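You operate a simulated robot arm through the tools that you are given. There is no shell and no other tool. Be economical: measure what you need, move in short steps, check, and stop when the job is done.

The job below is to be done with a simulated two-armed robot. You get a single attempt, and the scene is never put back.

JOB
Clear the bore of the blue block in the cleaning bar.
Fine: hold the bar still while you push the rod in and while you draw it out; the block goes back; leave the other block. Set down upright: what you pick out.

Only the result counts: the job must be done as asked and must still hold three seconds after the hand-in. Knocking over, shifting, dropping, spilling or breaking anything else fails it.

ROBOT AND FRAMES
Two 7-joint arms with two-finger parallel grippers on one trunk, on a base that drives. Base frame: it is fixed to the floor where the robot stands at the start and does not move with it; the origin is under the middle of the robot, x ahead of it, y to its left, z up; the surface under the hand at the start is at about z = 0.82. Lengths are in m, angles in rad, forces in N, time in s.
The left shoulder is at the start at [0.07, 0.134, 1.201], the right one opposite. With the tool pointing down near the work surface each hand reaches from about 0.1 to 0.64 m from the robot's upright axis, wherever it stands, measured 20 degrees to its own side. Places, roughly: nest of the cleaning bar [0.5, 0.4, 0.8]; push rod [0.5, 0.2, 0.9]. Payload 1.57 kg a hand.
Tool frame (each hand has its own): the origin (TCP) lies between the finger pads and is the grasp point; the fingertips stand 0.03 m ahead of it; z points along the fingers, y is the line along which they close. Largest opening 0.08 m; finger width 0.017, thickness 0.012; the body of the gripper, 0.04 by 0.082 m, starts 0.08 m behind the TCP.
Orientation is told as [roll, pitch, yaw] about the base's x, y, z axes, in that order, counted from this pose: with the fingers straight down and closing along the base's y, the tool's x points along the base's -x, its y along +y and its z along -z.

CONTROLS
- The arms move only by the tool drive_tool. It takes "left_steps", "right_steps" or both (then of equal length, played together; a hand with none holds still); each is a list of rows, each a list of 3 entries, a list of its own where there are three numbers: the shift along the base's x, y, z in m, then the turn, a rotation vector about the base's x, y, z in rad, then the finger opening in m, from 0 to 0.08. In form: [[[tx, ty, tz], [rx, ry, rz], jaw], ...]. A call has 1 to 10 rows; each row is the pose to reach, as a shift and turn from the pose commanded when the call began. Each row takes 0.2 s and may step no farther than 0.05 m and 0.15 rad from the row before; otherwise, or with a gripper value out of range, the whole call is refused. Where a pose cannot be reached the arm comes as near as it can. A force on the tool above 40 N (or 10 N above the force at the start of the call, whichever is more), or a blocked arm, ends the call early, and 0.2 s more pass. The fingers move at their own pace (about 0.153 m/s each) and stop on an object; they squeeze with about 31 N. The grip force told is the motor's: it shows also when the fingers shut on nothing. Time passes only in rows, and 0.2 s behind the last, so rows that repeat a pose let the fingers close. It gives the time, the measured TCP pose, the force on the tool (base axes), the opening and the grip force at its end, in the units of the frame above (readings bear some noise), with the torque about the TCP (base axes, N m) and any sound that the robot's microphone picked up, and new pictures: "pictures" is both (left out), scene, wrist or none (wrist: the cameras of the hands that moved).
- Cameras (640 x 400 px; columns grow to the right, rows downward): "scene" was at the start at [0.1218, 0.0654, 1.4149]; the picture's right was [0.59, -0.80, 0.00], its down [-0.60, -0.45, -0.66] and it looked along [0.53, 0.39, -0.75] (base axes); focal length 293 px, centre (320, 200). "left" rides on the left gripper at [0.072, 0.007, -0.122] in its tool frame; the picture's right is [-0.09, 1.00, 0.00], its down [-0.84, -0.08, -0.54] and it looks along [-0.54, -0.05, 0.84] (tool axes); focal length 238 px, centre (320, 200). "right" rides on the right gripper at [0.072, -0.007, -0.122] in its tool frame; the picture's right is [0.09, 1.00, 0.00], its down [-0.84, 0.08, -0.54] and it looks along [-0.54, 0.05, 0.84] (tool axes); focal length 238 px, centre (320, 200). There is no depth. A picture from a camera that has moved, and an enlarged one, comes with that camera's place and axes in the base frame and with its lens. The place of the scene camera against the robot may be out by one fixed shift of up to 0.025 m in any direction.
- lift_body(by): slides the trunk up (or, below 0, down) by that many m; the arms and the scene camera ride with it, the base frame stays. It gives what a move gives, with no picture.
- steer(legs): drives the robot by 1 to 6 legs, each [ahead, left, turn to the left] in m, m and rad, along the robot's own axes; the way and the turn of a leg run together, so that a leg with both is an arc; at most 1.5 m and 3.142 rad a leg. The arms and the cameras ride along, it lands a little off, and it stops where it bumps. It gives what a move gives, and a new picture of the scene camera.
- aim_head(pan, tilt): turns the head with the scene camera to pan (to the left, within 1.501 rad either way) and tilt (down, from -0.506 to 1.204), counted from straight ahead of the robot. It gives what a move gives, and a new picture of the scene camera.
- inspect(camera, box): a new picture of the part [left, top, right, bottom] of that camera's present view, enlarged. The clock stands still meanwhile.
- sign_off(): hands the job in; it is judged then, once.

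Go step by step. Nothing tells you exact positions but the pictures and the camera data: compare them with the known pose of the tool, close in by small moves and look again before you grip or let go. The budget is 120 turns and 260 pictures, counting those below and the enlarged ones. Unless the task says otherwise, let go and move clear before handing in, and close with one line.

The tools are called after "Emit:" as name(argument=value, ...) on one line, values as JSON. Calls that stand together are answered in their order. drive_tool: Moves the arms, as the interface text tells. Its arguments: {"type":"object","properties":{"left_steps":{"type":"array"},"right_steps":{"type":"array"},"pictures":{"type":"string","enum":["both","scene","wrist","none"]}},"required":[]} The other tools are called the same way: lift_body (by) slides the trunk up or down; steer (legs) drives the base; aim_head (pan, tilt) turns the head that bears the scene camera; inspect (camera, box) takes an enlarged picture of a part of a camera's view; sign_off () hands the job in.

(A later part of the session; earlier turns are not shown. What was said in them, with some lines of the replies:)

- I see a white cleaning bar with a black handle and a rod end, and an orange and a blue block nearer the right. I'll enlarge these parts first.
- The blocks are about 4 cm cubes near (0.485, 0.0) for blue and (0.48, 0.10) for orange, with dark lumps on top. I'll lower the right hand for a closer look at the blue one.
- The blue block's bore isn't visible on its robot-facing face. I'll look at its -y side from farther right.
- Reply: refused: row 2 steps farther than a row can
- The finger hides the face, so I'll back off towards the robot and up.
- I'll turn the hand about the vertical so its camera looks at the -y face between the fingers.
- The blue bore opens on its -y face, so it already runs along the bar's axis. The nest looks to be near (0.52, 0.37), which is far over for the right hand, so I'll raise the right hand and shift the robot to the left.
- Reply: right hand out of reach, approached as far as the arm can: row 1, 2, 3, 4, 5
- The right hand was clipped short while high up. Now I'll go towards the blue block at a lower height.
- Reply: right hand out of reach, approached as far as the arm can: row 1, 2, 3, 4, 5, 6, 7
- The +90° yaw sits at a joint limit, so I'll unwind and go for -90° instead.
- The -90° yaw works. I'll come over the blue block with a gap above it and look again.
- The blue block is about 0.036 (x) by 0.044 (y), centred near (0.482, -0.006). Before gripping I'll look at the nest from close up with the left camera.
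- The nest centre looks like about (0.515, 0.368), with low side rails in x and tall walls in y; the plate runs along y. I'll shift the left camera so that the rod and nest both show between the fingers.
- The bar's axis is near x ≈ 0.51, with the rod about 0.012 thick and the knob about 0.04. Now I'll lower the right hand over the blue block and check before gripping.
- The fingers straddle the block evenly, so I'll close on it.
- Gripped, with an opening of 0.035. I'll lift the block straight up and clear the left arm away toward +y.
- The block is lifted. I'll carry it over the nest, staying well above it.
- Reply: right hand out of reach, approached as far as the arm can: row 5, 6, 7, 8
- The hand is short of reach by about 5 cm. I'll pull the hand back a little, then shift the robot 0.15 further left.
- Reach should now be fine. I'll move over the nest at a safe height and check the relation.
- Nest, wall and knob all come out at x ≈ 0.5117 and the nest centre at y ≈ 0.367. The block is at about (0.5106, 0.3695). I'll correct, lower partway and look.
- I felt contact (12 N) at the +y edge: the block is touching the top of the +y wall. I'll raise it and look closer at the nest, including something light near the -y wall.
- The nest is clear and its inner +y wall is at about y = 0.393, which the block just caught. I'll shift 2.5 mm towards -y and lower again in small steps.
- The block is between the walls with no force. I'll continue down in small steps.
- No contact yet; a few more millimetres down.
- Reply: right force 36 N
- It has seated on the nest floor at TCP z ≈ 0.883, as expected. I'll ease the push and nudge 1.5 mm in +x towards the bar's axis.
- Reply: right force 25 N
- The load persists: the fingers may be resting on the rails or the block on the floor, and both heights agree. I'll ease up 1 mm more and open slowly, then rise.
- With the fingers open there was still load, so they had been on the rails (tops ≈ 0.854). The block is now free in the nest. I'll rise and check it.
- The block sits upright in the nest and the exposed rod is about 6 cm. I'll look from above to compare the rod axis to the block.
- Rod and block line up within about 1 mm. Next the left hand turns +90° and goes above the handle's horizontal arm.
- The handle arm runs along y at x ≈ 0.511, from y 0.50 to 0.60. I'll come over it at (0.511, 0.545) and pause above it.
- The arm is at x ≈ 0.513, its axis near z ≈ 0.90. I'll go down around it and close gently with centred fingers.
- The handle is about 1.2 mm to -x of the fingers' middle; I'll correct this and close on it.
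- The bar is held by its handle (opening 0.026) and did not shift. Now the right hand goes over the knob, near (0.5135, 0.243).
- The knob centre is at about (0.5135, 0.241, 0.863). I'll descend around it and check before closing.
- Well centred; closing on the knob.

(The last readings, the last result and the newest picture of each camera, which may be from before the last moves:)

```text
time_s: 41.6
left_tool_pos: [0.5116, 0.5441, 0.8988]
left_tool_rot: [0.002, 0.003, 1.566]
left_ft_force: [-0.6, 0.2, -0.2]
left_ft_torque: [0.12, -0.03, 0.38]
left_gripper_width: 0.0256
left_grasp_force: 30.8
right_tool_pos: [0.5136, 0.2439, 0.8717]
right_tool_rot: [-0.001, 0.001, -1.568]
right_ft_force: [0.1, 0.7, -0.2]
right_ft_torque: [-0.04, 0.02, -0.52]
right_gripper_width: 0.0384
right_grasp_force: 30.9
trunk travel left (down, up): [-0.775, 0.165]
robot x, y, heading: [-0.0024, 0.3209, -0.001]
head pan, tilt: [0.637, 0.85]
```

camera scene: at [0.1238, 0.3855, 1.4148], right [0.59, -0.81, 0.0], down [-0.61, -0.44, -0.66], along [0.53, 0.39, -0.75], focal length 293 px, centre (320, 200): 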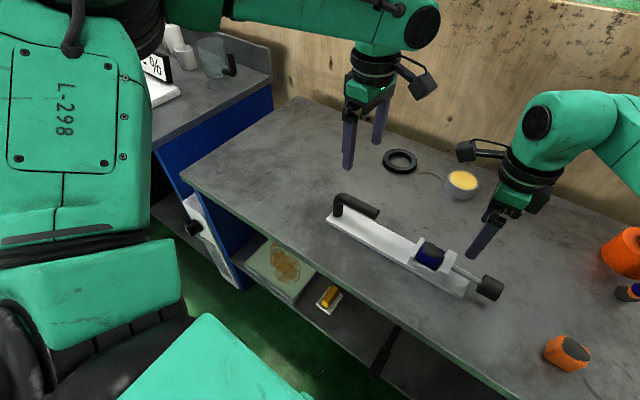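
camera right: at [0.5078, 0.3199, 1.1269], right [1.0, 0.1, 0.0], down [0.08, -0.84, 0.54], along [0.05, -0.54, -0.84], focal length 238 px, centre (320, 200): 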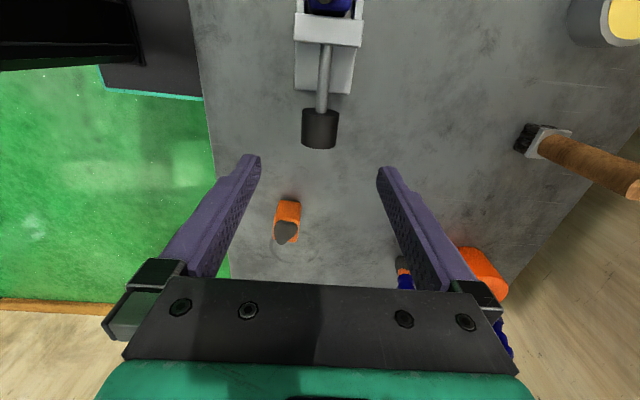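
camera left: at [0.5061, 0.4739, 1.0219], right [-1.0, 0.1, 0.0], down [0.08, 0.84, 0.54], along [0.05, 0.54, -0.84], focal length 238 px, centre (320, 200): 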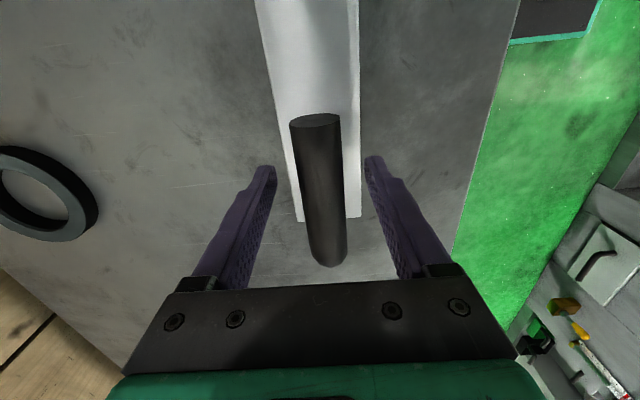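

Both are held. I'll push the rod in along +y in small steps while the left hand holds the bar.

Emit:
drive_tool(right_steps=[[[0, 0.004, 0], [0, 0, 0], 0.03], [[0, 0.008, 0], [0, 0, 0], 0.03], [[0, 0.012, 0], [0, 0, 0], 0.03], [[0, 0.016, 0], [0, 0, 0], 0.03], [[0, 0.02, 0], [0, 0, 0], 0.03]], left_steps=[[[0, 0, 0], [0, 0, 0], 0.015], [[0, 0, 0], [0, 0, 0], 0.015], [[0, 0, 0], [0, 0, 0], 0.015], [[0, 0, 0], [0, 0, 0], 0.015], [[0, 0, 0], [0, 0, 0], 0.015]], pictures="scene")

Emit:
inspect(camera="scene", box=[410, 210, 510, 310])

```text
time_s: 42.9
left_tool_pos: [0.5128, 0.5466, 0.8998]
left_tool_rot: [0.001, 0.001, 1.568]
left_ft_force: [-3.9, 4.3, 1.7]
left_ft_torque: [0.84, 0.03, -0.23]
left_gripper_width: 0.0258
left_grasp_force: 30.7
right_tool_pos: [0.5099, 0.267, 0.8711]
right_tool_rot: [-0.002, 0.003, -1.568]
right_ft_force: [6.3, -2.6, 1.2]
right_ft_torque: [-0.81, 0.03, -0.81]
right_gripper_width: 0.0389
right_grasp_force: 31.4
trunk travel left (down, up): [-0.775, 0.165]
robot x, y, heading: [0.0011, 0.3235, -0.003]
head pan, tilt: [0.637, 0.85]
camera scene: at [0.1226, 0.3865, 1.4149], right [0.59, -0.81, 0.0], down [-0.61, -0.45, -0.66], along [0.53, 0.39, -0.75], focal length 293 px, centre (320, 200)
```

scene: 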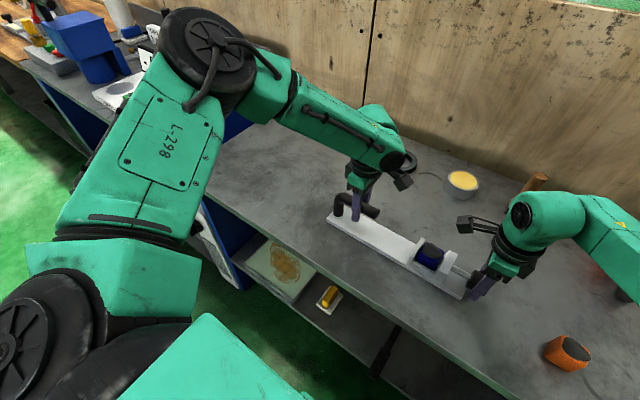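

```text
4.00 times, centred on (460, 260) of scene
camera zoom: at [0.1226, 0.3865, 1.4149], right [0.59, -0.81, 0.0], down [-0.61, -0.45, -0.66], along [0.53, 0.39, -0.75], focal length 1173 px, centre (-240, -40)
```

zoom: 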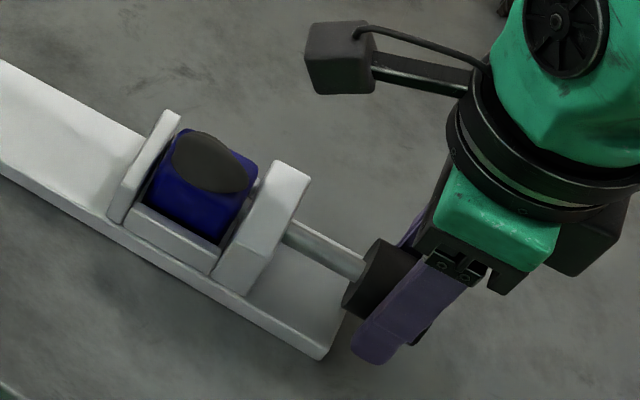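

The rod moves freely with little force; a small side load in x suggests I should shift +1.5 mm. Continuing the push.

Emit:
drive_tool(right_steps=[[[0.0015, 0.003, 0], [0, 0, 0], 0.03], [[0.0015, 0.007, 0], [0, 0, 0], 0.03], [[0.0015, 0.011, 0], [0, 0, 0], 0.03], [[0.0015, 0.015, 0], [0, 0, 0], 0.03], [[0.0015, 0.019, 0], [0, 0, 0], 0.03]], left_steps=[[[0, 0, 0], [0, 0, 0], 0.015], [[0, 0, 0], [0, 0, 0], 0.015], [[0, 0, 0], [0, 0, 0], 0.015], [[0, 0, 0], [0, 0, 0], 0.015], [[0, 0, 0], [0, 0, 0], 0.015]], pictures="none")

Emit:
inspect(camera="scene", box=[400, 210, 500, 310])

Emit:
inspect(camera="right", box=[220, 0, 420, 250])

```text
time_s: 44.0
left_tool_pos: [0.5114, 0.5463, 0.8992]
left_tool_rot: [0.0, 0.003, 1.566]
left_ft_force: [-0.5, 4.2, 0.1]
left_ft_torque: [0.77, 0.0, 0.36]
left_gripper_width: 0.0259
left_grasp_force: 31.0
right_tool_pos: [0.5118, 0.2849, 0.8716]
right_tool_rot: [-0.002, 0.001, -1.567]
right_ft_force: [-3.2, -3.5, 7.2]
right_ft_torque: [-0.26, 0.11, -0.56]
right_gripper_width: 0.039
right_grasp_force: 30.8
trunk travel left (down, up): [-0.775, 0.165]
robot x, y, heading: [0.0035, 0.3214, -0.001]
head pan, tilt: [0.637, 0.85]
```

```text
4.00 times, centred on (450, 260) of scene
camera zoom: at [0.1216, 0.3871, 1.4149], right [0.59, -0.81, 0.0], down [-0.61, -0.45, -0.66], along [0.53, 0.39, -0.75], focal length 1173 px, centre (-200, -40)
```

zoom: 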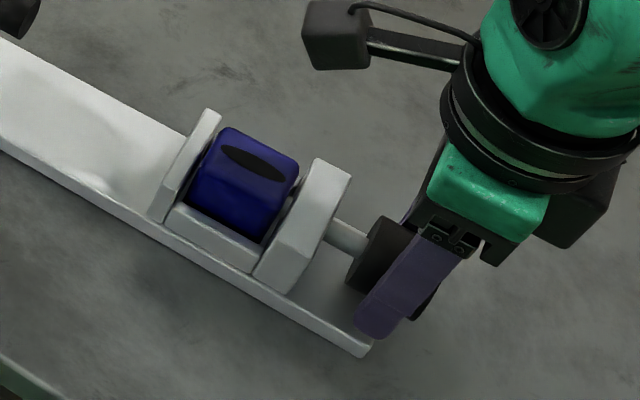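

```text
1.60 times, centred on (320, 125) of right
camera zoom: at [0.5059, 0.3563, 0.994], right [1.0, 0.1, 0.0], down [0.08, -0.84, 0.54], along [0.05, -0.54, -0.84], focal length 381 px, centre (320, 320)
```

zoom: 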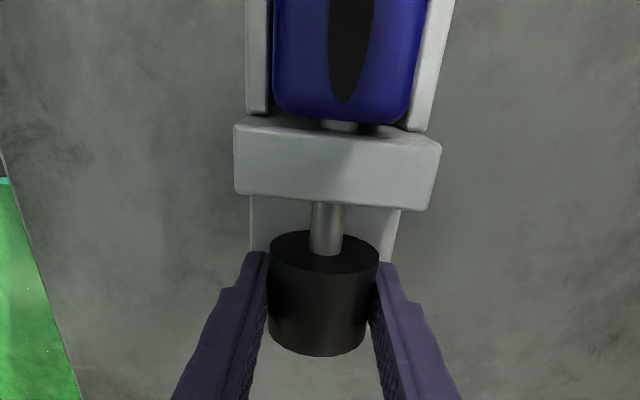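

The lump on top is gone: the slot in the block now shows open. The knob is still about 1.5 cm short of the wall, so I'll push the rest of the way.

Emit:
drive_tool(right_steps=[[[0.0, 0.004, 0], [0, 0, 0], 0.03], [[0.0, 0.008, 0], [0, 0, 0], 0.03], [[0.0, 0.011, 0], [0, 0, 0], 0.03], [[0.0, 0.014, 0], [0, 0, 0], 0.03]], left_steps=[[[0, 0, 0], [0, 0, 0], 0.015], [[0, 0, 0], [0, 0, 0], 0.015], [[0, 0, 0], [0, 0, 0], 0.015], [[0, 0, 0], [0, 0, 0], 0.015]], pictures="none")

Emit:
inspect(camera="scene", box=[390, 210, 490, 310])

Emit:
inspect(camera="right", box=[220, 0, 420, 250])

```text
time_s: 45.0
left_tool_pos: [0.5125, 0.5468, 0.8995]
left_tool_rot: [0.001, 0.001, 1.567]
left_ft_force: [0.0, 24.2, 1.7]
left_ft_torque: [-0.1, -0.04, 0.21]
left_gripper_width: 0.0256
left_grasp_force: 31.1
right_tool_pos: [0.5138, 0.2956, 0.8701]
right_tool_rot: [-0.003, -0.004, -1.568]
right_ft_force: [-1.5, -24.8, -0.7]
right_ft_torque: [-0.27, 0.05, -0.56]
right_gripper_width: 0.0388
right_grasp_force: 31.0
trunk travel left (down, up): [-0.775, 0.165]
robot x, y, heading: [0.0015, 0.3202, -0.005]
head pan, tilt: [0.637, 0.85]
```

```text
4.00 times, centred on (440, 260) of scene
camera zoom: at [0.1222, 0.3866, 1.4148], right [0.59, -0.81, 0.0], down [-0.61, -0.45, -0.66], along [0.53, 0.39, -0.75], focal length 1173 px, centre (-160, -40)
```

zoom: 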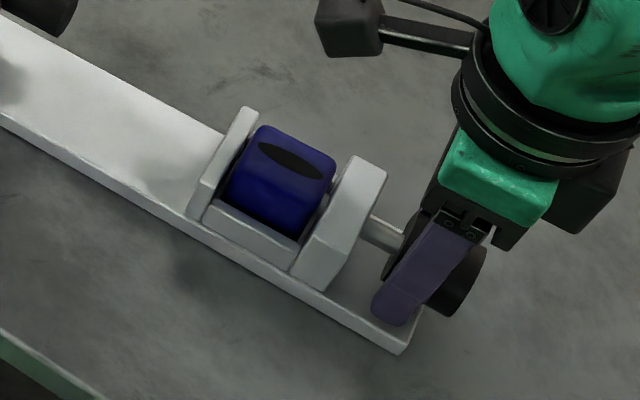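

```text
1.60 times, centred on (320, 125) of right
camera zoom: at [0.5069, 0.368, 0.9926], right [1.0, 0.09, 0.0], down [0.08, -0.84, 0.54], along [0.05, -0.54, -0.84], focal length 381 px, centre (320, 320)
```

zoom: 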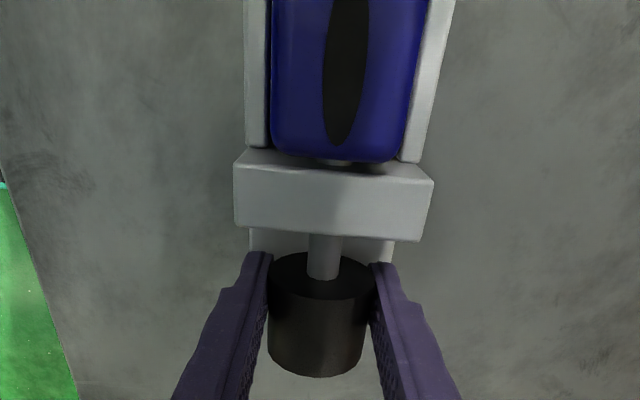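

The rod hit its end stop (25 N), with the hand slipping slightly on the knob; the slot is clear. Now I'll draw the rod straight out while holding the bar.

Emit:
drive_tool(right_steps=[[[0.0, -0.004, 0], [0, 0, 0], 0.03], [[0.0, -0.01, 0], [0, 0, 0], 0.03], [[0.0, -0.016, 0], [0, 0, 0], 0.03], [[0.0, -0.022, 0], [0, 0, 0], 0.03], [[0.0, -0.028, 0], [0, 0, 0], 0.03], [[0.0, -0.034, 0], [0, 0, 0], 0.03], [[0.0, -0.04, 0], [0, 0, 0], 0.03]], left_steps=[[[0, 0, 0], [0, 0, 0], 0.015], [[0, 0, 0], [0, 0, 0], 0.015], [[0, 0, 0], [0, 0, 0], 0.015], [[0, 0, 0], [0, 0, 0], 0.015], [[0, 0, 0], [0, 0, 0], 0.015], [[0, 0, 0], [0, 0, 0], 0.015], [[0, 0, 0], [0, 0, 0], 0.015]], pictures="none")

Emit:
inspect(camera="scene", box=[400, 210, 510, 310])

Emit:
inspect(camera="right", box=[220, 0, 420, 250])

```text
time_s: 46.6
left_tool_pos: [0.513, 0.5447, 0.899]
left_tool_rot: [0.002, 0.002, 1.567]
left_ft_force: [0.3, -6.2, 0.1]
left_ft_torque: [-0.79, 0.02, 0.1]
left_gripper_width: 0.0258
left_grasp_force: 30.9
right_tool_pos: [0.5113, 0.2568, 0.8715]
right_tool_rot: [-0.001, 0.002, -1.566]
right_ft_force: [0.7, 5.5, 1.2]
right_ft_torque: [0.77, 0.04, -0.35]
right_gripper_width: 0.0387
right_grasp_force: 30.8
trunk travel left (down, up): [-0.775, 0.165]
robot x, y, heading: [0.0025, 0.3206, -0.004]
head pan, tilt: [0.637, 0.85]
```

```text
4.00 times, centred on (455, 260) of scene
camera zoom: at [0.1228, 0.3846, 1.4149], right [0.59, -0.81, 0.0], down [-0.61, -0.44, -0.66], along [0.53, 0.39, -0.75], focal length 1173 px, centre (-220, -40)
```

zoom: 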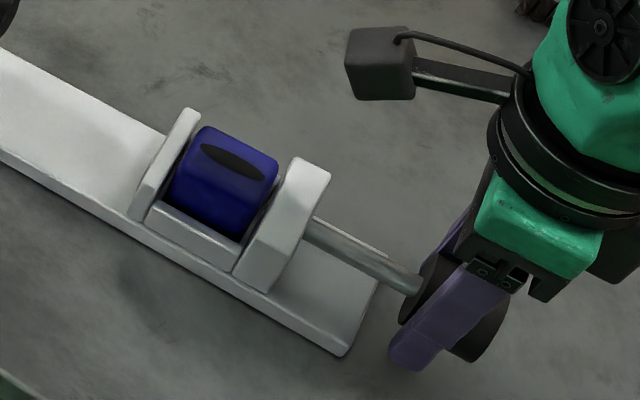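

```text
1.60 times, centred on (320, 125) of right
camera zoom: at [0.5065, 0.3272, 0.994], right [1.0, 0.1, 0.0], down [0.08, -0.84, 0.54], along [0.05, -0.54, -0.84], focal length 381 px, centre (320, 320)
```

zoom: 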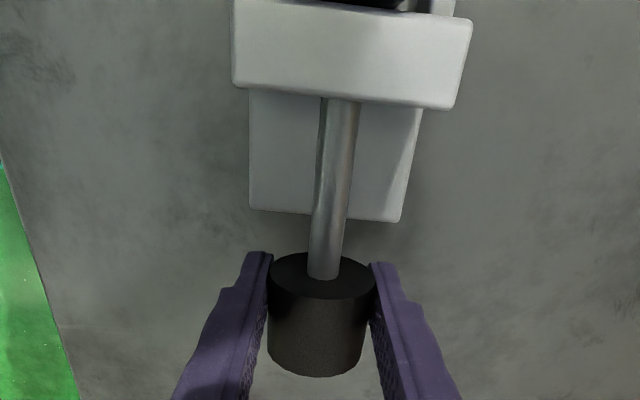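

The rod is nearly back to its first position; 3 mm more, then I'll let go of the knob.

Emit:
drive_tool(right_steps=[[[0.0, -0.003, 0], [0, 0, 0], 0.03], [[0.0, -0.003, 0], [0, 0, 0], 0.03], [[0.0, -0.003, 0], [0, 0, 0], 0.045], [[0.0, -0.003, 0], [0, 0, 0], 0.07], [[0.0, -0.003, 0.0], [0, 0, 0], 0.08]], left_steps=[[[0, 0, 0], [0, 0, 0], 0.015], [[0, 0, 0], [0, 0, 0], 0.015], [[0, 0, 0], [0, 0, 0], 0.015], [[0, 0, 0], [0, 0, 0], 0.015], [[0, 0, 0], [0, 0, 0], 0.015]], pictures="none")

Emit:
drive_tool(right_steps=[[[0, 0, 0.03], [0, 0, 0], 0.08], [[0, 0, 0.07], [0, 0, 0], 0.08], [[0, 0.02, 0.11], [0, 0, 0], 0.08], [[0, 0.06, 0.13], [0, 0, 0], 0.08]], left_steps=[[[0, 0, 0], [0, 0, 0], 0.015], [[0, 0, 0], [0, 0, 0], 0.015], [[0, 0, 0], [0, 0, 0], 0.015], [[0, 0, 0], [0, 0, 0], 0.015]], pictures="none")

Emit:
inspect(camera="right", box=[260, 0, 400, 180])

Emit:
inspect(camera="scene", box=[400, 210, 510, 310])

```text
time_s: 47.9
left_tool_pos: [0.5129, 0.5459, 0.8991]
left_tool_rot: [0.002, 0.002, 1.567]
left_ft_force: [1.3, 0.4, -0.3]
left_ft_torque: [0.94, 0.09, 0.17]
left_gripper_width: 0.0257
left_grasp_force: 31.0
right_tool_pos: [0.5137, 0.2557, 0.8714]
right_tool_rot: [-0.001, 0.002, -1.566]
right_ft_force: [-0.7, 0.1, 0.4]
right_ft_torque: [0.01, -0.03, 0.05]
right_gripper_width: 0.0799
right_grasp_force: 0.0
trunk travel left (down, up): [-0.775, 0.165]
robot x, y, heading: [0.0005, 0.32, -0.002]
head pan, tilt: [0.637, 0.85]
```

```text
time_s: 48.9
left_tool_pos: [0.5126, 0.5469, 0.8998]
left_tool_rot: [0.001, 0.006, 1.562]
left_ft_force: [-0.7, 1.6, -0.3]
left_ft_torque: [-0.79, -0.02, -0.08]
left_gripper_width: 0.0258
left_grasp_force: 30.6
right_tool_pos: [0.5134, 0.3171, 1.0033]
right_tool_rot: [-0.002, 0.0, -1.57]
right_ft_force: [0.6, -0.8, -0.1]
right_ft_torque: [0.02, -0.01, 0.01]
right_gripper_width: 0.0801
right_grasp_force: 0.0
trunk travel left (down, up): [-0.775, 0.165]
robot x, y, heading: [0.0037, 0.3192, -0.003]
head pan, tilt: [0.637, 0.85]
```

```text
2.22 times, centred on (330, 90) of right
camera zoom: at [0.5066, 0.388, 1.1265], right [1.0, 0.09, 0.0], down [0.08, -0.84, 0.54], along [0.05, -0.54, -0.84], focal length 530 px, centre (298, 444)
```

zoom: 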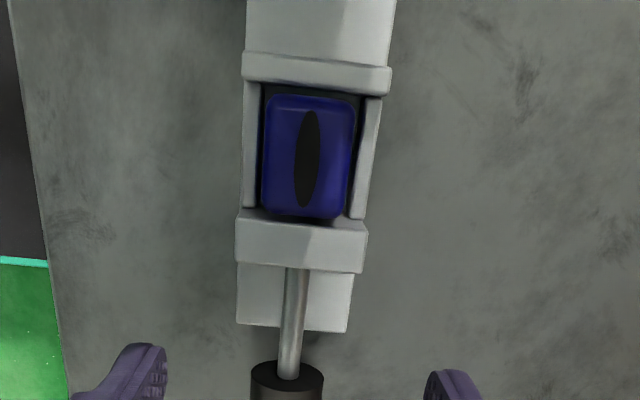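

```text
4.00 times, centred on (455, 260) of scene
camera zoom: at [0.1221, 0.3879, 1.4148], right [0.59, -0.81, 0.0], down [-0.61, -0.45, -0.66], along [0.53, 0.39, -0.75], focal length 1173 px, centre (-220, -40)
```

zoom: 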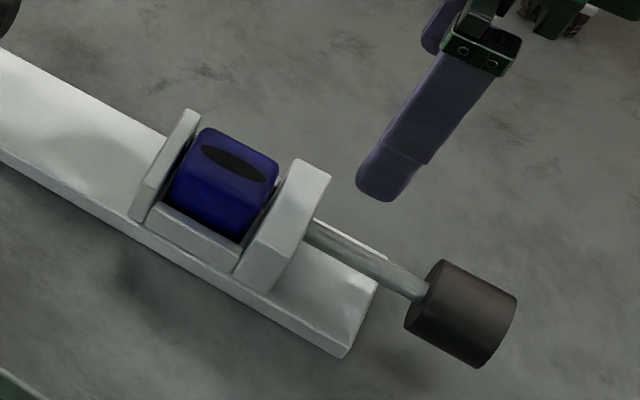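

The bore is clear and the rod is back at its start position. The block stands at about (0.5124, 0.368). The right hand now goes over it with open fingers, staying just above the rails.

Emit:
drive_tool(right_steps=[[[-0.001, 0.03, 0], [0, 0, 0], 0.065], [[-0.001, 0.0515, 0], [0, 0, 0], 0.06], [[-0.001, 0.0515, -0.04], [0, 0, 0], 0.06], [[-0.001, 0.0515, -0.08], [0, 0, 0], 0.06], [[-0.001, 0.0515, -0.1], [0, 0, 0], 0.06], [[-0.001, 0.0515, -0.109], [0, 0, 0], 0.06], [[-0.001, 0.0515, -0.114], [0, 0, 0], 0.06]], pictures="none")

Emit:
inspect(camera="right", box=[240, 70, 400, 250])

Emit:
inspect(camera="scene", box=[400, 210, 510, 310])

```text
time_s: 50.0
left_tool_pos: [0.512, 0.5478, 0.898]
left_tool_rot: [0.003, -0.004, 1.573]
left_ft_force: [-0.5, -0.6, 2.4]
left_ft_torque: [0.53, 0.24, 0.4]
left_gripper_width: 0.0254
left_grasp_force: 30.9
right_tool_pos: [0.5126, 0.3718, 0.9183]
right_tool_rot: [0.004, 0.023, -1.563]
right_ft_force: [-1.2, -4.5, 3.5]
right_ft_torque: [0.71, -0.22, 0.13]
right_gripper_width: 0.0599
right_grasp_force: 0.1
trunk travel left (down, up): [-0.775, 0.165]
robot x, y, heading: [0.0008, 0.3237, -0.004]
head pan, tilt: [0.637, 0.85]
stopped in row 5 (right hand): the force on the tool passed its limit at 53 N (the readings are from after the stop); the commanded pose is now the measured one
```

```text
2.22 times, centred on (320, 160) of right
camera zoom: at [0.5054, 0.44, 1.0429], right [0.99, 0.1, 0.01], down [0.08, -0.85, 0.52], along [0.06, -0.52, -0.85], focal length 530 px, centre (320, 289)
```

zoom: 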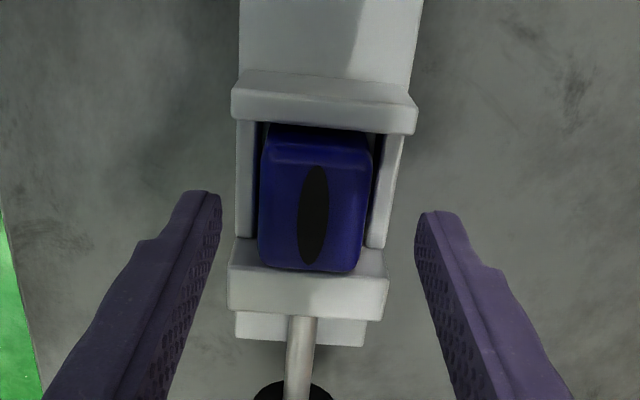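

```text
4.00 times, centred on (455, 260) of scene
camera zoom: at [0.1208, 0.3842, 1.4152], right [0.59, -0.81, 0.0], down [-0.61, -0.44, -0.66], along [0.53, 0.39, -0.75], focal length 1173 px, centre (-220, -40)
```

zoom: 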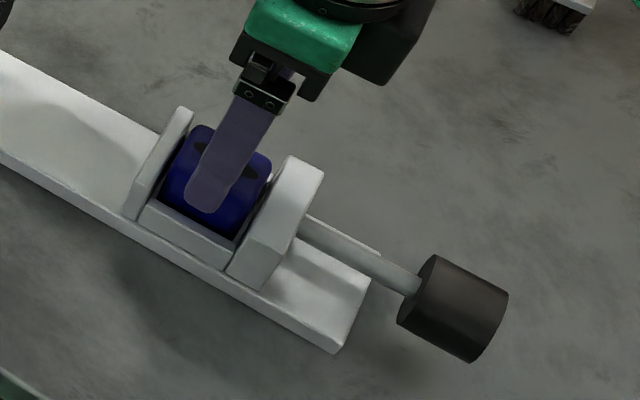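

The two hands' cameras touched. I'll back the right hand off, then release the handle and take the left hand away.

Emit:
drive_tool(right_steps=[[[0.0, -0.005, 0.02], [0, 0, 0], 0.06], [[0.0, -0.015, 0.05], [0, 0, 0], 0.06], [[0.0, -0.05, 0.08], [0, 0, 0], 0.06], [[0.0, -0.08, 0.09], [0, 0, 0], 0.06]], pictures="none")

Emit:
drive_tool(left_steps=[[[0, 0, 0], [0, 0, 0], 0.035], [[0, 0, 0], [0, 0, 0], 0.055], [[0, 0, 0], [0, 0, 0], 0.07], [[0, 0, 0.03], [0, 0, 0], 0.07], [[0, 0, 0.07], [0, 0, 0], 0.07], [[-0.01, 0.02, 0.11], [0, 0, 0], 0.08], [[-0.03, 0.05, 0.13], [0, 0, 0], 0.08], [[-0.06, 0.08, 0.14], [0, 0, 0], 0.08], [[-0.09, 0.11, 0.15], [0, 0, 0], 0.08]], pictures="scene")

Emit:
inspect(camera="scene", box=[310, 170, 520, 310])

```text
time_s: 51.0
left_tool_pos: [0.5112, 0.5482, 0.8981]
left_tool_rot: [0.002, -0.005, 1.574]
left_ft_force: [-2.5, -3.1, 7.1]
left_ft_torque: [0.28, -0.16, 0.08]
left_gripper_width: 0.0258
left_grasp_force: 31.4
right_tool_pos: [0.5121, 0.2945, 1.0069]
right_tool_rot: [0.003, 0.021, -1.561]
right_ft_force: [-0.3, 0.0, 0.2]
right_ft_torque: [0.0, -0.02, 0.01]
right_gripper_width: 0.06
right_grasp_force: 0.0
trunk travel left (down, up): [-0.775, 0.165]
robot x, y, heading: [-0.0013, 0.3196, -0.004]
head pan, tilt: [0.637, 0.85]
```

```text
time_s: 53.0
left_tool_pos: [0.4173, 0.6585, 1.0463]
left_tool_rot: [0.004, -0.001, 1.571]
left_ft_force: [-1.0, -0.1, 0.4]
left_ft_torque: [-0.03, -0.01, 0.0]
left_gripper_width: 0.0799
left_grasp_force: 0.1
right_tool_pos: [0.5128, 0.2974, 1.007]
right_tool_rot: [0.003, 0.02, -1.562]
right_ft_force: [-0.4, -0.3, 0.6]
right_ft_torque: [-0.02, -0.03, 0.0]
right_gripper_width: 0.0602
right_grasp_force: 0.0
trunk travel left (down, up): [-0.775, 0.165]
robot x, y, heading: [-0.0012, 0.3201, -0.005]
head pan, tilt: [0.637, 0.85]
camera scene: at [0.1202, 0.3879, 1.415], right [0.59, -0.81, 0.0], down [-0.6, -0.45, -0.66], along [0.53, 0.39, -0.75], focal length 293 px, centre (320, 200)
```

scene: 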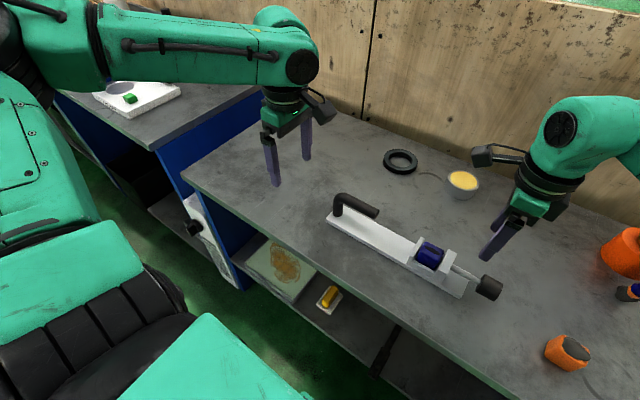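

```text
2.86 times, centred on (415, 240) of scene
camera zoom: at [0.1202, 0.3879, 1.415], right [0.59, -0.81, 0.0], down [-0.6, -0.45, -0.66], along [0.53, 0.39, -0.75], focal length 838 px, centre (49, 86)
```

zoom: 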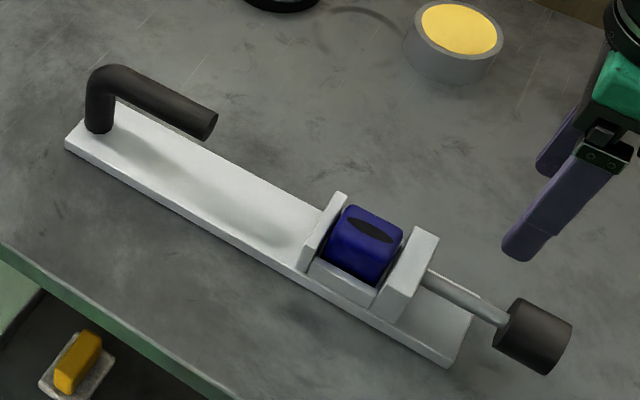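

The bar is in place. I'll bring the right hand back over the block, levelling its small tilt, and re-measure from above.

Emit:
drive_tool(right_steps=[[[0, 0.03, 0], [0, -0.02, -0.005], 0.06], [[0, 0.06, -0.02], [0, -0.02, -0.005], 0.06], [[0.0, 0.071, -0.05], [0, -0.02, -0.005], 0.06]], pictures="none")

Emit:
inspect(camera="right", box=[240, 60, 400, 240])

```text
time_s: 53.8
left_tool_pos: [0.4205, 0.6573, 1.0467]
left_tool_rot: [0.006, -0.003, 1.573]
left_ft_force: [0.7, 0.1, 0.4]
left_ft_torque: [0.01, 0.01, 0.0]
left_gripper_width: 0.0803
left_grasp_force: 0.1
right_tool_pos: [0.517, 0.364, 0.9576]
right_tool_rot: [0.02, 0.02, -1.57]
right_ft_force: [-0.4, 0.4, -0.1]
right_ft_torque: [0.02, 0.0, 0.02]
right_gripper_width: 0.06
right_grasp_force: 0.2
trunk travel left (down, up): [-0.775, 0.165]
robot x, y, heading: [0.001, 0.3247, -0.001]
head pan, tilt: [0.637, 0.85]
```

```text
2.22 times, centred on (320, 150) of right
camera zoom: at [0.5084, 0.4328, 1.0812], right [1.0, 0.09, 0.02], down [0.07, -0.85, 0.53], along [0.07, -0.52, -0.85], focal length 530 px, centre (320, 311)
```

zoom: 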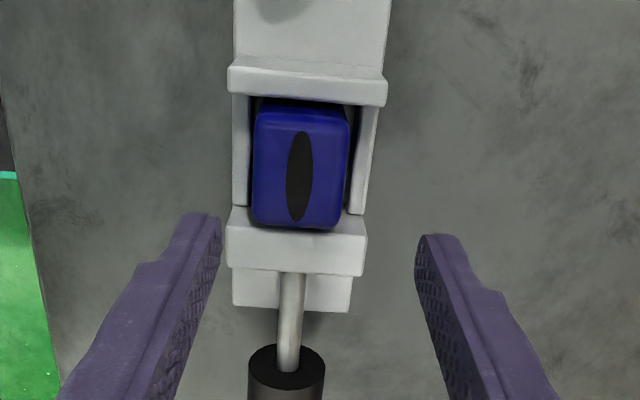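

The tilt correction should have been about x instead; I'll undo both and look again.

Emit:
drive_tool(right_steps=[[[-0.002, 0.002, 0], [-0.01, 0.01, 0], 0.06], [[-0.004, 0.004, 0], [-0.02, 0.02, 0], 0.06], [[-0.004, 0.004, 0], [-0.02, 0.02, 0], 0.06]], pictures="none")

Emit:
inspect(camera="right", box=[240, 60, 400, 240])

```text
time_s: 54.6
left_tool_pos: [0.4195, 0.6592, 1.0464]
left_tool_rot: [0.003, -0.004, 1.573]
left_ft_force: [0.3, -0.2, 0.5]
left_ft_torque: [0.0, 0.01, 0.01]
left_gripper_width: 0.0799
left_grasp_force: 0.0
right_tool_pos: [0.51, 0.369, 0.9583]
right_tool_rot: [0.0, 0.0, -1.568]
right_ft_force: [-0.2, -0.1, -0.2]
right_ft_torque: [-0.01, 0.0, 0.0]
right_gripper_width: 0.0599
right_grasp_force: 0.0
trunk travel left (down, up): [-0.775, 0.165]
robot x, y, heading: [0.0003, 0.3201, -0.004]
head pan, tilt: [0.637, 0.85]
```

```text
2.22 times, centred on (320, 150) of right
camera zoom: at [0.5039, 0.4391, 1.0804], right [1.0, 0.1, 0.0], down [0.08, -0.84, 0.54], along [0.05, -0.54, -0.84], focal length 530 px, centre (320, 311)
```

zoom: 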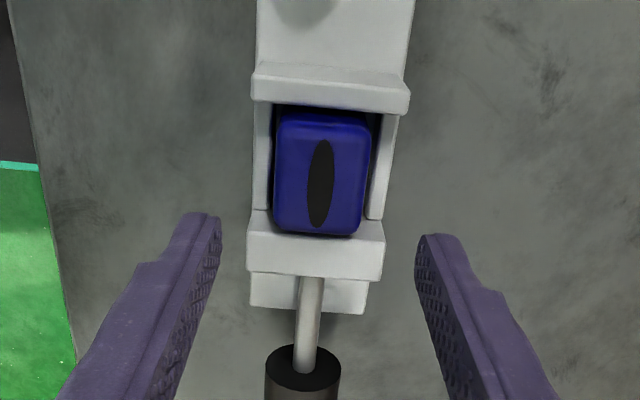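

The tool is level and centred in x; I'll shift 2 mm in -y and descend to just above rail height.

Emit:
drive_tool(right_steps=[[[0.0005, -0.002, -0.03], [0, 0, 0], 0.06], [[0.0005, -0.002, -0.05], [0, 0, 0], 0.06], [[0.0005, -0.002, -0.062], [0, 0, 0], 0.06], [[0.0005, -0.002, -0.07], [0, 0, 0], 0.06], [[0.0005, -0.002, -0.07], [0, 0, 0], 0.06]], pictures="none")

Emit:
inspect(camera="right", box=[240, 80, 400, 260])

Emit:
inspect(camera="scene", box=[400, 210, 510, 310])

```text
time_s: 55.8
left_tool_pos: [0.419, 0.6586, 1.0467]
left_tool_rot: [0.004, -0.004, 1.574]
left_ft_force: [-0.5, 0.4, 0.6]
left_ft_torque: [0.01, 0.03, 0.0]
left_gripper_width: 0.0801
left_grasp_force: 0.1
right_tool_pos: [0.5103, 0.3664, 0.8869]
right_tool_rot: [0.002, -0.001, -1.568]
right_ft_force: [0.4, -0.3, -0.1]
right_ft_torque: [0.01, -0.01, 0.0]
right_gripper_width: 0.0603
right_grasp_force: 0.0
trunk travel left (down, up): [-0.775, 0.165]
robot x, y, heading: [0.0004, 0.3243, -0.002]
head pan, tilt: [0.637, 0.85]
```

```text
2.22 times, centred on (320, 170) of right
camera zoom: at [0.5034, 0.4369, 1.0091], right [1.0, 0.1, 0.0], down [0.08, -0.84, 0.54], along [0.05, -0.54, -0.84], focal length 530 px, centre (320, 267)
```

zoom: 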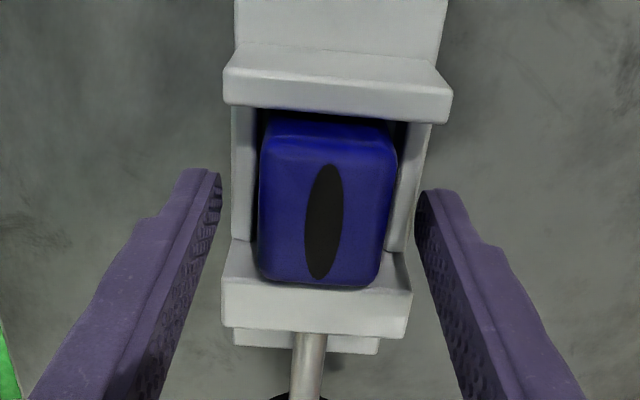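

```text
4.00 times, centred on (455, 260) of scene
camera zoom: at [0.1225, 0.3862, 1.4149], right [0.59, -0.81, 0.0], down [-0.61, -0.44, -0.66], along [0.53, 0.39, -0.75], focal length 1173 px, centre (-220, -40)
```

zoom: 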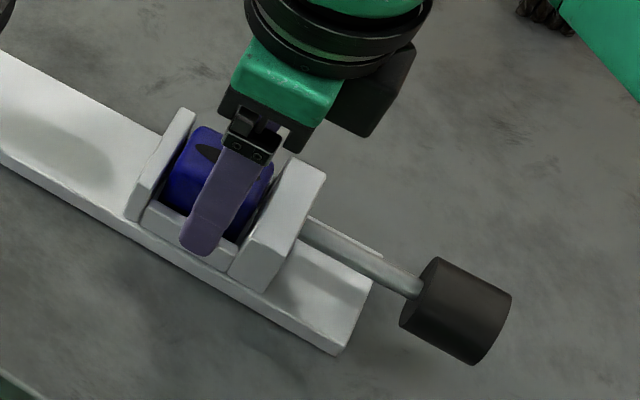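

The block is about 2 mm to +x of the fingers' middle; I'll correct, close and check the grip.

Emit:
drive_tool(right_steps=[[[0.0017, 0, 0.0005], [0, 0, 0], 0.06], [[0.0017, 0, 0.0005], [0, 0, 0], 0.045], [[0.0017, 0, 0.0005], [0, 0, 0], 0.038], [[0.0017, 0, 0.0005], [0, 0, 0], 0.03], [[0.0017, 0, 0.0005], [0, 0, 0], 0.03]], pictures="none")

Emit:
drive_tool(right_steps=[[[0, 0, 0.005], [0, 0, 0], 0.03], [[0, 0, 0.015], [0, 0, 0], 0.03], [[0, 0, 0.03], [0, 0, 0], 0.03], [[0, 0, 0.06], [0, 0, 0], 0.03], [[0, 0, 0.1], [0, 0, 0], 0.03], [[0, 0, 0.12], [0, 0, 0], 0.03]], pictures="both")

Emit:
inspect(camera="right", box=[220, 80, 420, 260])

```text
time_s: 57.0
left_tool_pos: [0.419, 0.6588, 1.0468]
left_tool_rot: [0.004, -0.005, 1.571]
left_ft_force: [0.1, 0.2, -0.7]
left_ft_torque: [0.01, 0.0, 0.01]
left_gripper_width: 0.08
left_grasp_force: 0.2
right_tool_pos: [0.5125, 0.3663, 0.8875]
right_tool_rot: [0.001, 0.0, -1.567]
right_ft_force: [0.7, 0.0, -0.6]
right_ft_torque: [0.0, 0.04, 0.04]
right_gripper_width: 0.0349
right_grasp_force: 31.1
trunk travel left (down, up): [-0.775, 0.165]
robot x, y, heading: [-0.0039, 0.3216, 0.001]
head pan, tilt: [0.637, 0.85]
```

```text
time_s: 58.4
left_tool_pos: [0.4194, 0.6585, 1.0457]
left_tool_rot: [0.003, -0.004, 1.573]
left_ft_force: [0.1, 0.3, 0.5]
left_ft_torque: [0.0, -0.04, -0.01]
left_gripper_width: 0.0799
left_grasp_force: 0.1
right_tool_pos: [0.5093, 0.3659, 1.0072]
right_tool_rot: [0.003, 0.0, -1.568]
right_ft_force: [-0.7, 0.1, 0.1]
right_ft_torque: [0.01, -0.03, 0.02]
right_gripper_width: 0.0348
right_grasp_force: 30.9
trunk travel left (down, up): [-0.775, 0.165]
robot x, y, heading: [0.0005, 0.3199, -0.007]
head pan, tilt: [0.637, 0.85]
camera scene: at [0.1224, 0.3864, 1.4148], right [0.59, -0.81, 0.0], down [-0.61, -0.45, -0.66], along [0.53, 0.39, -0.75], focal length 293 px, centre (320, 200)
camera right: at [0.5033, 0.437, 1.1297], right [1.0, 0.1, 0.0], down [0.08, -0.84, 0.54], along [0.05, -0.54, -0.84], focal length 238 px, centre (320, 200)
```

scene: 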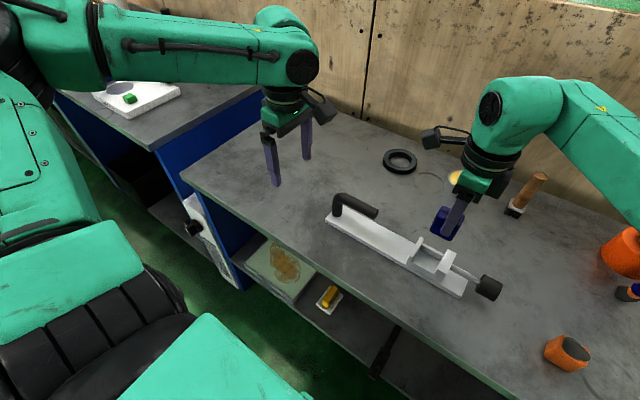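
right: 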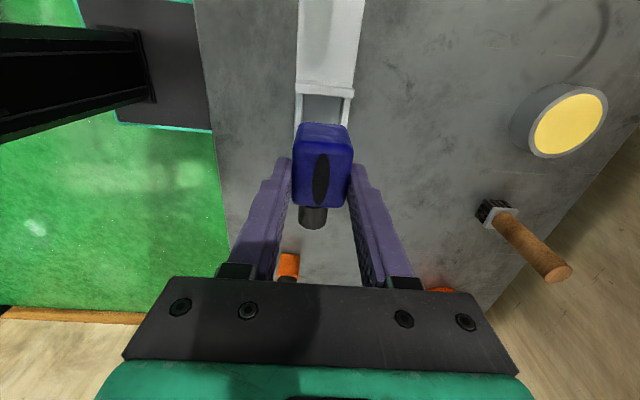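

```text
2.22 times, centred on (320, 170) of right
camera zoom: at [0.5033, 0.437, 1.1297], right [1.0, 0.1, 0.0], down [0.08, -0.84, 0.54], along [0.05, -0.54, -0.84], focal length 530 px, centre (320, 267)
```

zoom: 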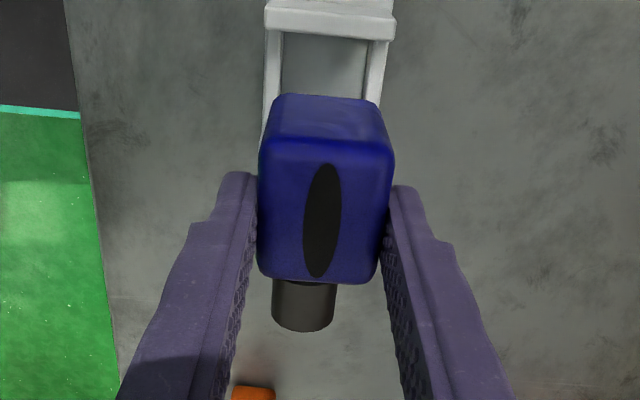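

The cleared block is lifted cleanly, and the nest is empty. Now I'll carry it back towards its home at (0.481, -0.006), at a safe height.

Emit:
drive_tool(right_steps=[[[-0.003, -0.04, 0], [0, 0, 0], 0.03], [[-0.006, -0.08, 0], [0, 0, 0], 0.03], [[-0.009, -0.12, 0], [0, 0, 0], 0.03], [[-0.012, -0.16, 0], [0, 0, 0], 0.03], [[-0.015, -0.2, 0], [0, 0, 0], 0.03], [[-0.018, -0.24, 0], [0, 0, 0], 0.03], [[-0.021, -0.28, 0], [0, 0, 0], 0.03], [[-0.025, -0.32, 0], [0, 0, 0], 0.03], [[-0.028, -0.36, 0], [0, 0, 0], 0.03], [[-0.029, -0.372, 0], [0, 0, 0], 0.03]], pictures="both")

```text
time_s: 60.6
left_tool_pos: [0.4207, 0.6578, 1.0459]
left_tool_rot: [0.005, -0.005, 1.573]
left_ft_force: [-0.8, 0.8, 0.3]
left_ft_torque: [0.02, -0.03, 0.01]
left_gripper_width: 0.0801
left_grasp_force: 0.0
right_tool_pos: [0.4821, -0.0063, 1.0091]
right_tool_rot: [0.001, 0.0, -1.567]
right_ft_force: [0.6, -0.2, -0.5]
right_ft_torque: [-0.03, -0.01, -0.01]
right_gripper_width: 0.035
right_grasp_force: 30.1
trunk travel left (down, up): [-0.775, 0.165]
robot x, y, heading: [-0.0005, 0.3194, -0.006]
head pan, tilt: [0.637, 0.85]
camera scene: at [0.1227, 0.3861, 1.4149], right [0.59, -0.81, 0.0], down [-0.61, -0.44, -0.66], along [0.53, 0.39, -0.75], focal length 293 px, centre (320, 200)
camera right: at [0.4756, 0.0648, 1.1321], right [1.0, 0.1, 0.0], down [0.08, -0.84, 0.54], along [0.05, -0.54, -0.84], focal length 238 px, centre (320, 200)
```

scene: 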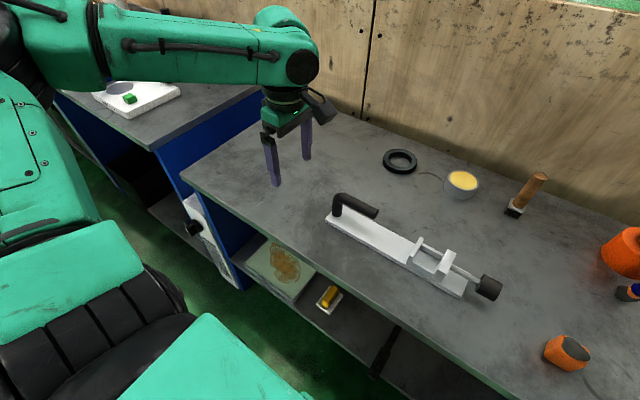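
right: 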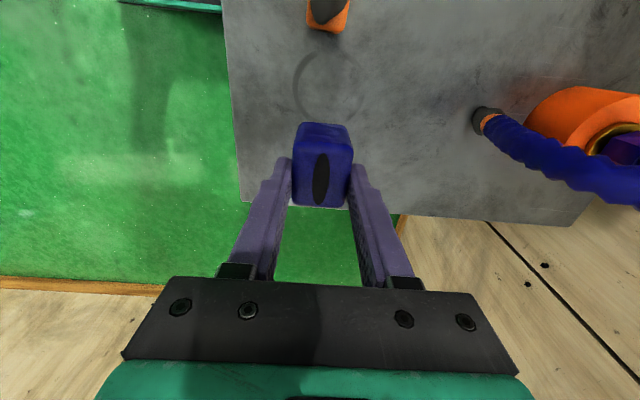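

The hand is above the block's old place. I'll lower, slowing near the table until it touches.

Emit:
drive_tool(right_steps=[[[-0.001, 0.0, -0.04], [0, 0, 0], 0.03], [[-0.001, 0, -0.08], [0, 0, 0], 0.03], [[-0.001, 0, -0.11], [0, 0, 0], 0.03], [[-0.001, 0, -0.124], [0, 0, 0], 0.03], [[-0.001, 0, -0.128], [0, 0, 0], 0.03], [[-0.001, 0, -0.13], [0, 0, 0], 0.03]], pictures="none")

Emit:
inspect(camera="right", box=[220, 0, 420, 220])

```text
time_s: 62.0
left_tool_pos: [0.4191, 0.6587, 1.0458]
left_tool_rot: [0.005, -0.004, 1.572]
left_ft_force: [-0.5, -0.5, -0.1]
left_ft_torque: [0.01, 0.01, 0.0]
left_gripper_width: 0.08
left_grasp_force: 0.0
right_tool_pos: [0.4809, -0.0052, 0.8758]
right_tool_rot: [0.001, 0.0, -1.567]
right_ft_force: [0.4, 0.4, -1.0]
right_ft_torque: [-0.02, 0.0, 0.01]
right_gripper_width: 0.0347
right_grasp_force: 31.1
trunk travel left (down, up): [-0.775, 0.165]
robot x, y, heading: [0.0012, 0.3221, -0.005]
head pan, tilt: [0.637, 0.85]
```

```text
1.82 times, centred on (320, 110) of right
camera zoom: at [0.4751, 0.0657, 0.9996], right [1.0, 0.1, 0.0], down [0.08, -0.84, 0.54], along [0.05, -0.54, -0.84], focal length 433 px, centre (320, 364)
```

zoom: 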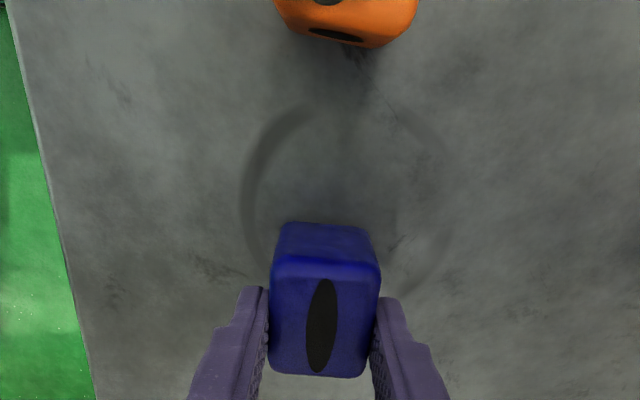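

No touch yet; going down a millimetre at a time.

Emit:
drive_tool(right_steps=[[[0, 0, -0.001], [0, 0, 0], 0.03], [[0, 0, -0.002], [0, 0, 0], 0.03], [[0, 0, -0.003], [0, 0, 0], 0.03]], pictures="none")

```text
time_s: 62.8
left_tool_pos: [0.4196, 0.6577, 1.0469]
left_tool_rot: [0.003, -0.003, 1.572]
left_ft_force: [0.0, 0.2, -0.1]
left_ft_torque: [-0.01, -0.01, -0.02]
left_gripper_width: 0.08
left_grasp_force: 0.1
right_tool_pos: [0.4815, -0.0049, 0.8741]
right_tool_rot: [0.001, 0.0, -1.567]
right_ft_force: [0.1, -0.6, 0.0]
right_ft_torque: [-0.01, -0.02, 0.02]
right_gripper_width: 0.035
right_grasp_force: 30.9
trunk travel left (down, up): [-0.775, 0.165]
robot x, y, heading: [0.0051, 0.3215, -0.007]
head pan, tilt: [0.637, 0.85]
```

Emit:
drive_tool(right_steps=[[[0, -0.001, -0.001], [0, 0, 0], 0.03], [[0, -0.001, -0.002], [0, 0, 0], 0.03], [[0, -0.001, -0.003], [0, 0, 0], 0.03]], pictures="none")

```text
time_s: 63.6
left_tool_pos: [0.4188, 0.6595, 1.0476]
left_tool_rot: [0.003, -0.004, 1.572]
left_ft_force: [0.6, 0.3, -0.4]
left_ft_torque: [0.01, 0.0, -0.01]
left_gripper_width: 0.0801
left_grasp_force: 0.0
right_tool_pos: [0.4811, -0.0078, 0.8731]
right_tool_rot: [0.006, 0.0, -1.567]
right_ft_force: [0.6, -0.7, 7.9]
right_ft_torque: [-0.04, 0.12, 0.0]
right_gripper_width: 0.0347
right_grasp_force: 31.4
trunk travel left (down, up): [-0.775, 0.165]
robot x, y, heading: [0.0, 0.317, -0.002]
head pan, tilt: [0.637, 0.85]
```

It touches the table (8 N). I'll open the fingers, then rise straight up.

Emit:
drive_tool(right_steps=[[[0, 0, 0.0005], [0, 0, 0], 0.036], [[0, 0, 0.0005], [0, 0, 0], 0.042], [[0, 0, 0.0005], [0, 0, 0], 0.055], [[0, 0, 0.0005], [0, 0, 0], 0.07], [[0, 0, 0.03], [0, 0, 0], 0.075], [[0, 0, 0.07], [0, 0, 0], 0.08], [[0, 0, 0.11], [0, 0, 0], 0.08], [[-0.03, -0.03, 0.13], [0, 0, 0], 0.08]], pictures="both")

Emit:
inspect(camera="right", box=[240, 0, 440, 180])

Emit:
inspect(camera="scene", box=[310, 170, 530, 320])

```text
time_s: 65.4
left_tool_pos: [0.4163, 0.6559, 1.0485]
left_tool_rot: [0.001, -0.007, 1.572]
left_ft_force: [-0.7, 0.5, 0.4]
left_ft_torque: [0.02, -0.03, 0.01]
left_gripper_width: 0.0804
left_grasp_force: 0.1
right_tool_pos: [0.4486, -0.0385, 1.0022]
right_tool_rot: [0.003, 0.001, -1.568]
right_ft_force: [-0.4, -0.8, 0.1]
right_ft_torque: [0.05, -0.01, 0.07]
right_gripper_width: 0.0798
right_grasp_force: 0.1
trunk travel left (down, up): [-0.775, 0.165]
robot x, y, heading: [0.0053, 0.321, -0.005]
head pan, tilt: [0.637, 0.85]
camera scene: at [0.1194, 0.3842, 1.4152], right [0.59, -0.81, 0.0], down [-0.6, -0.44, -0.66], along [0.53, 0.39, -0.75], focal length 293 px, centre (320, 200)
camera right: at [0.4423, 0.0329, 1.1256], right [1.0, 0.1, 0.0], down [0.08, -0.84, 0.54], along [0.05, -0.54, -0.84], focal length 238 px, centre (320, 200)
```

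scene: 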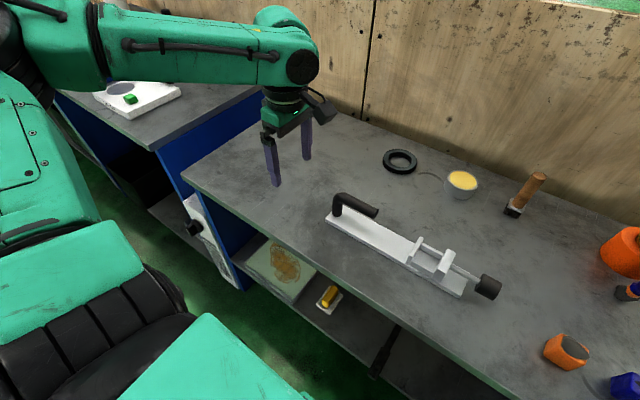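
right: 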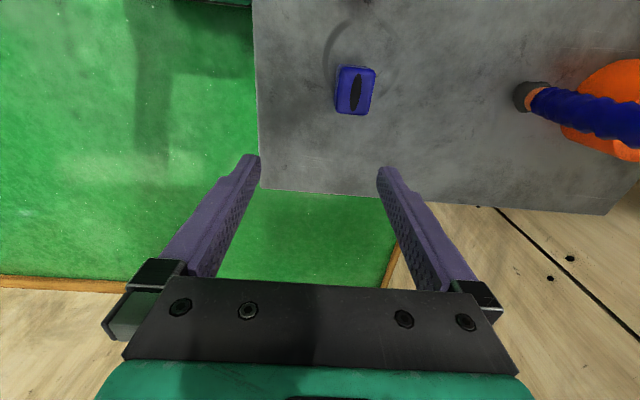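

```text
2.22 times, centred on (340, 90) of right
camera zoom: at [0.4423, 0.0329, 1.1256], right [1.0, 0.1, 0.0], down [0.08, -0.84, 0.54], along [0.05, -0.54, -0.84], focal length 530 px, centre (276, 444)
```

zoom: 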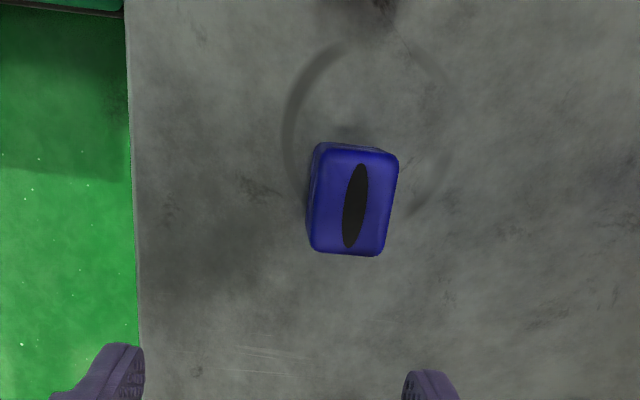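

```text
2.67 times, centred on (420, 245) of scene
camera zoom: at [0.1194, 0.3842, 1.4152], right [0.59, -0.81, 0.0], down [-0.6, -0.44, -0.66], along [0.53, 0.39, -0.75], focal length 782 px, centre (53, 80)
```

zoom: 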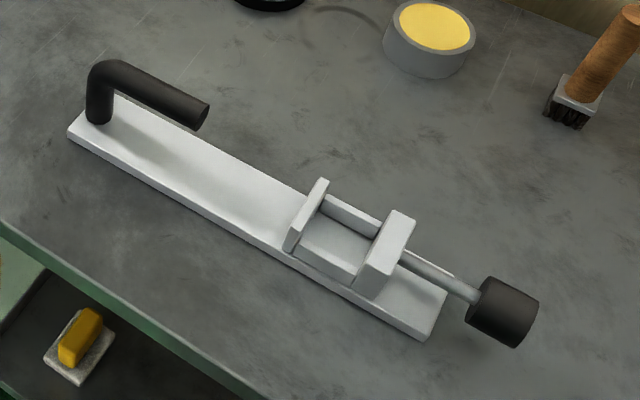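

The blue block stands upright in its old place with its slot clear. The rod is drawn out, the nest is empty, the orange block is untouched and both hands are clear, so I'm handing in.

Emit:
sign_off()

```text
The job is handed in.
```

The blue block's bore is cleared in the cleaning bar, and the block is back upright within a few millimetres of where it stood. I held the bar by its handle for both the push and the draw. The two hands bumped once at 53 N after the rod was out, but nothing looked shifted, and the orange block was left alone.
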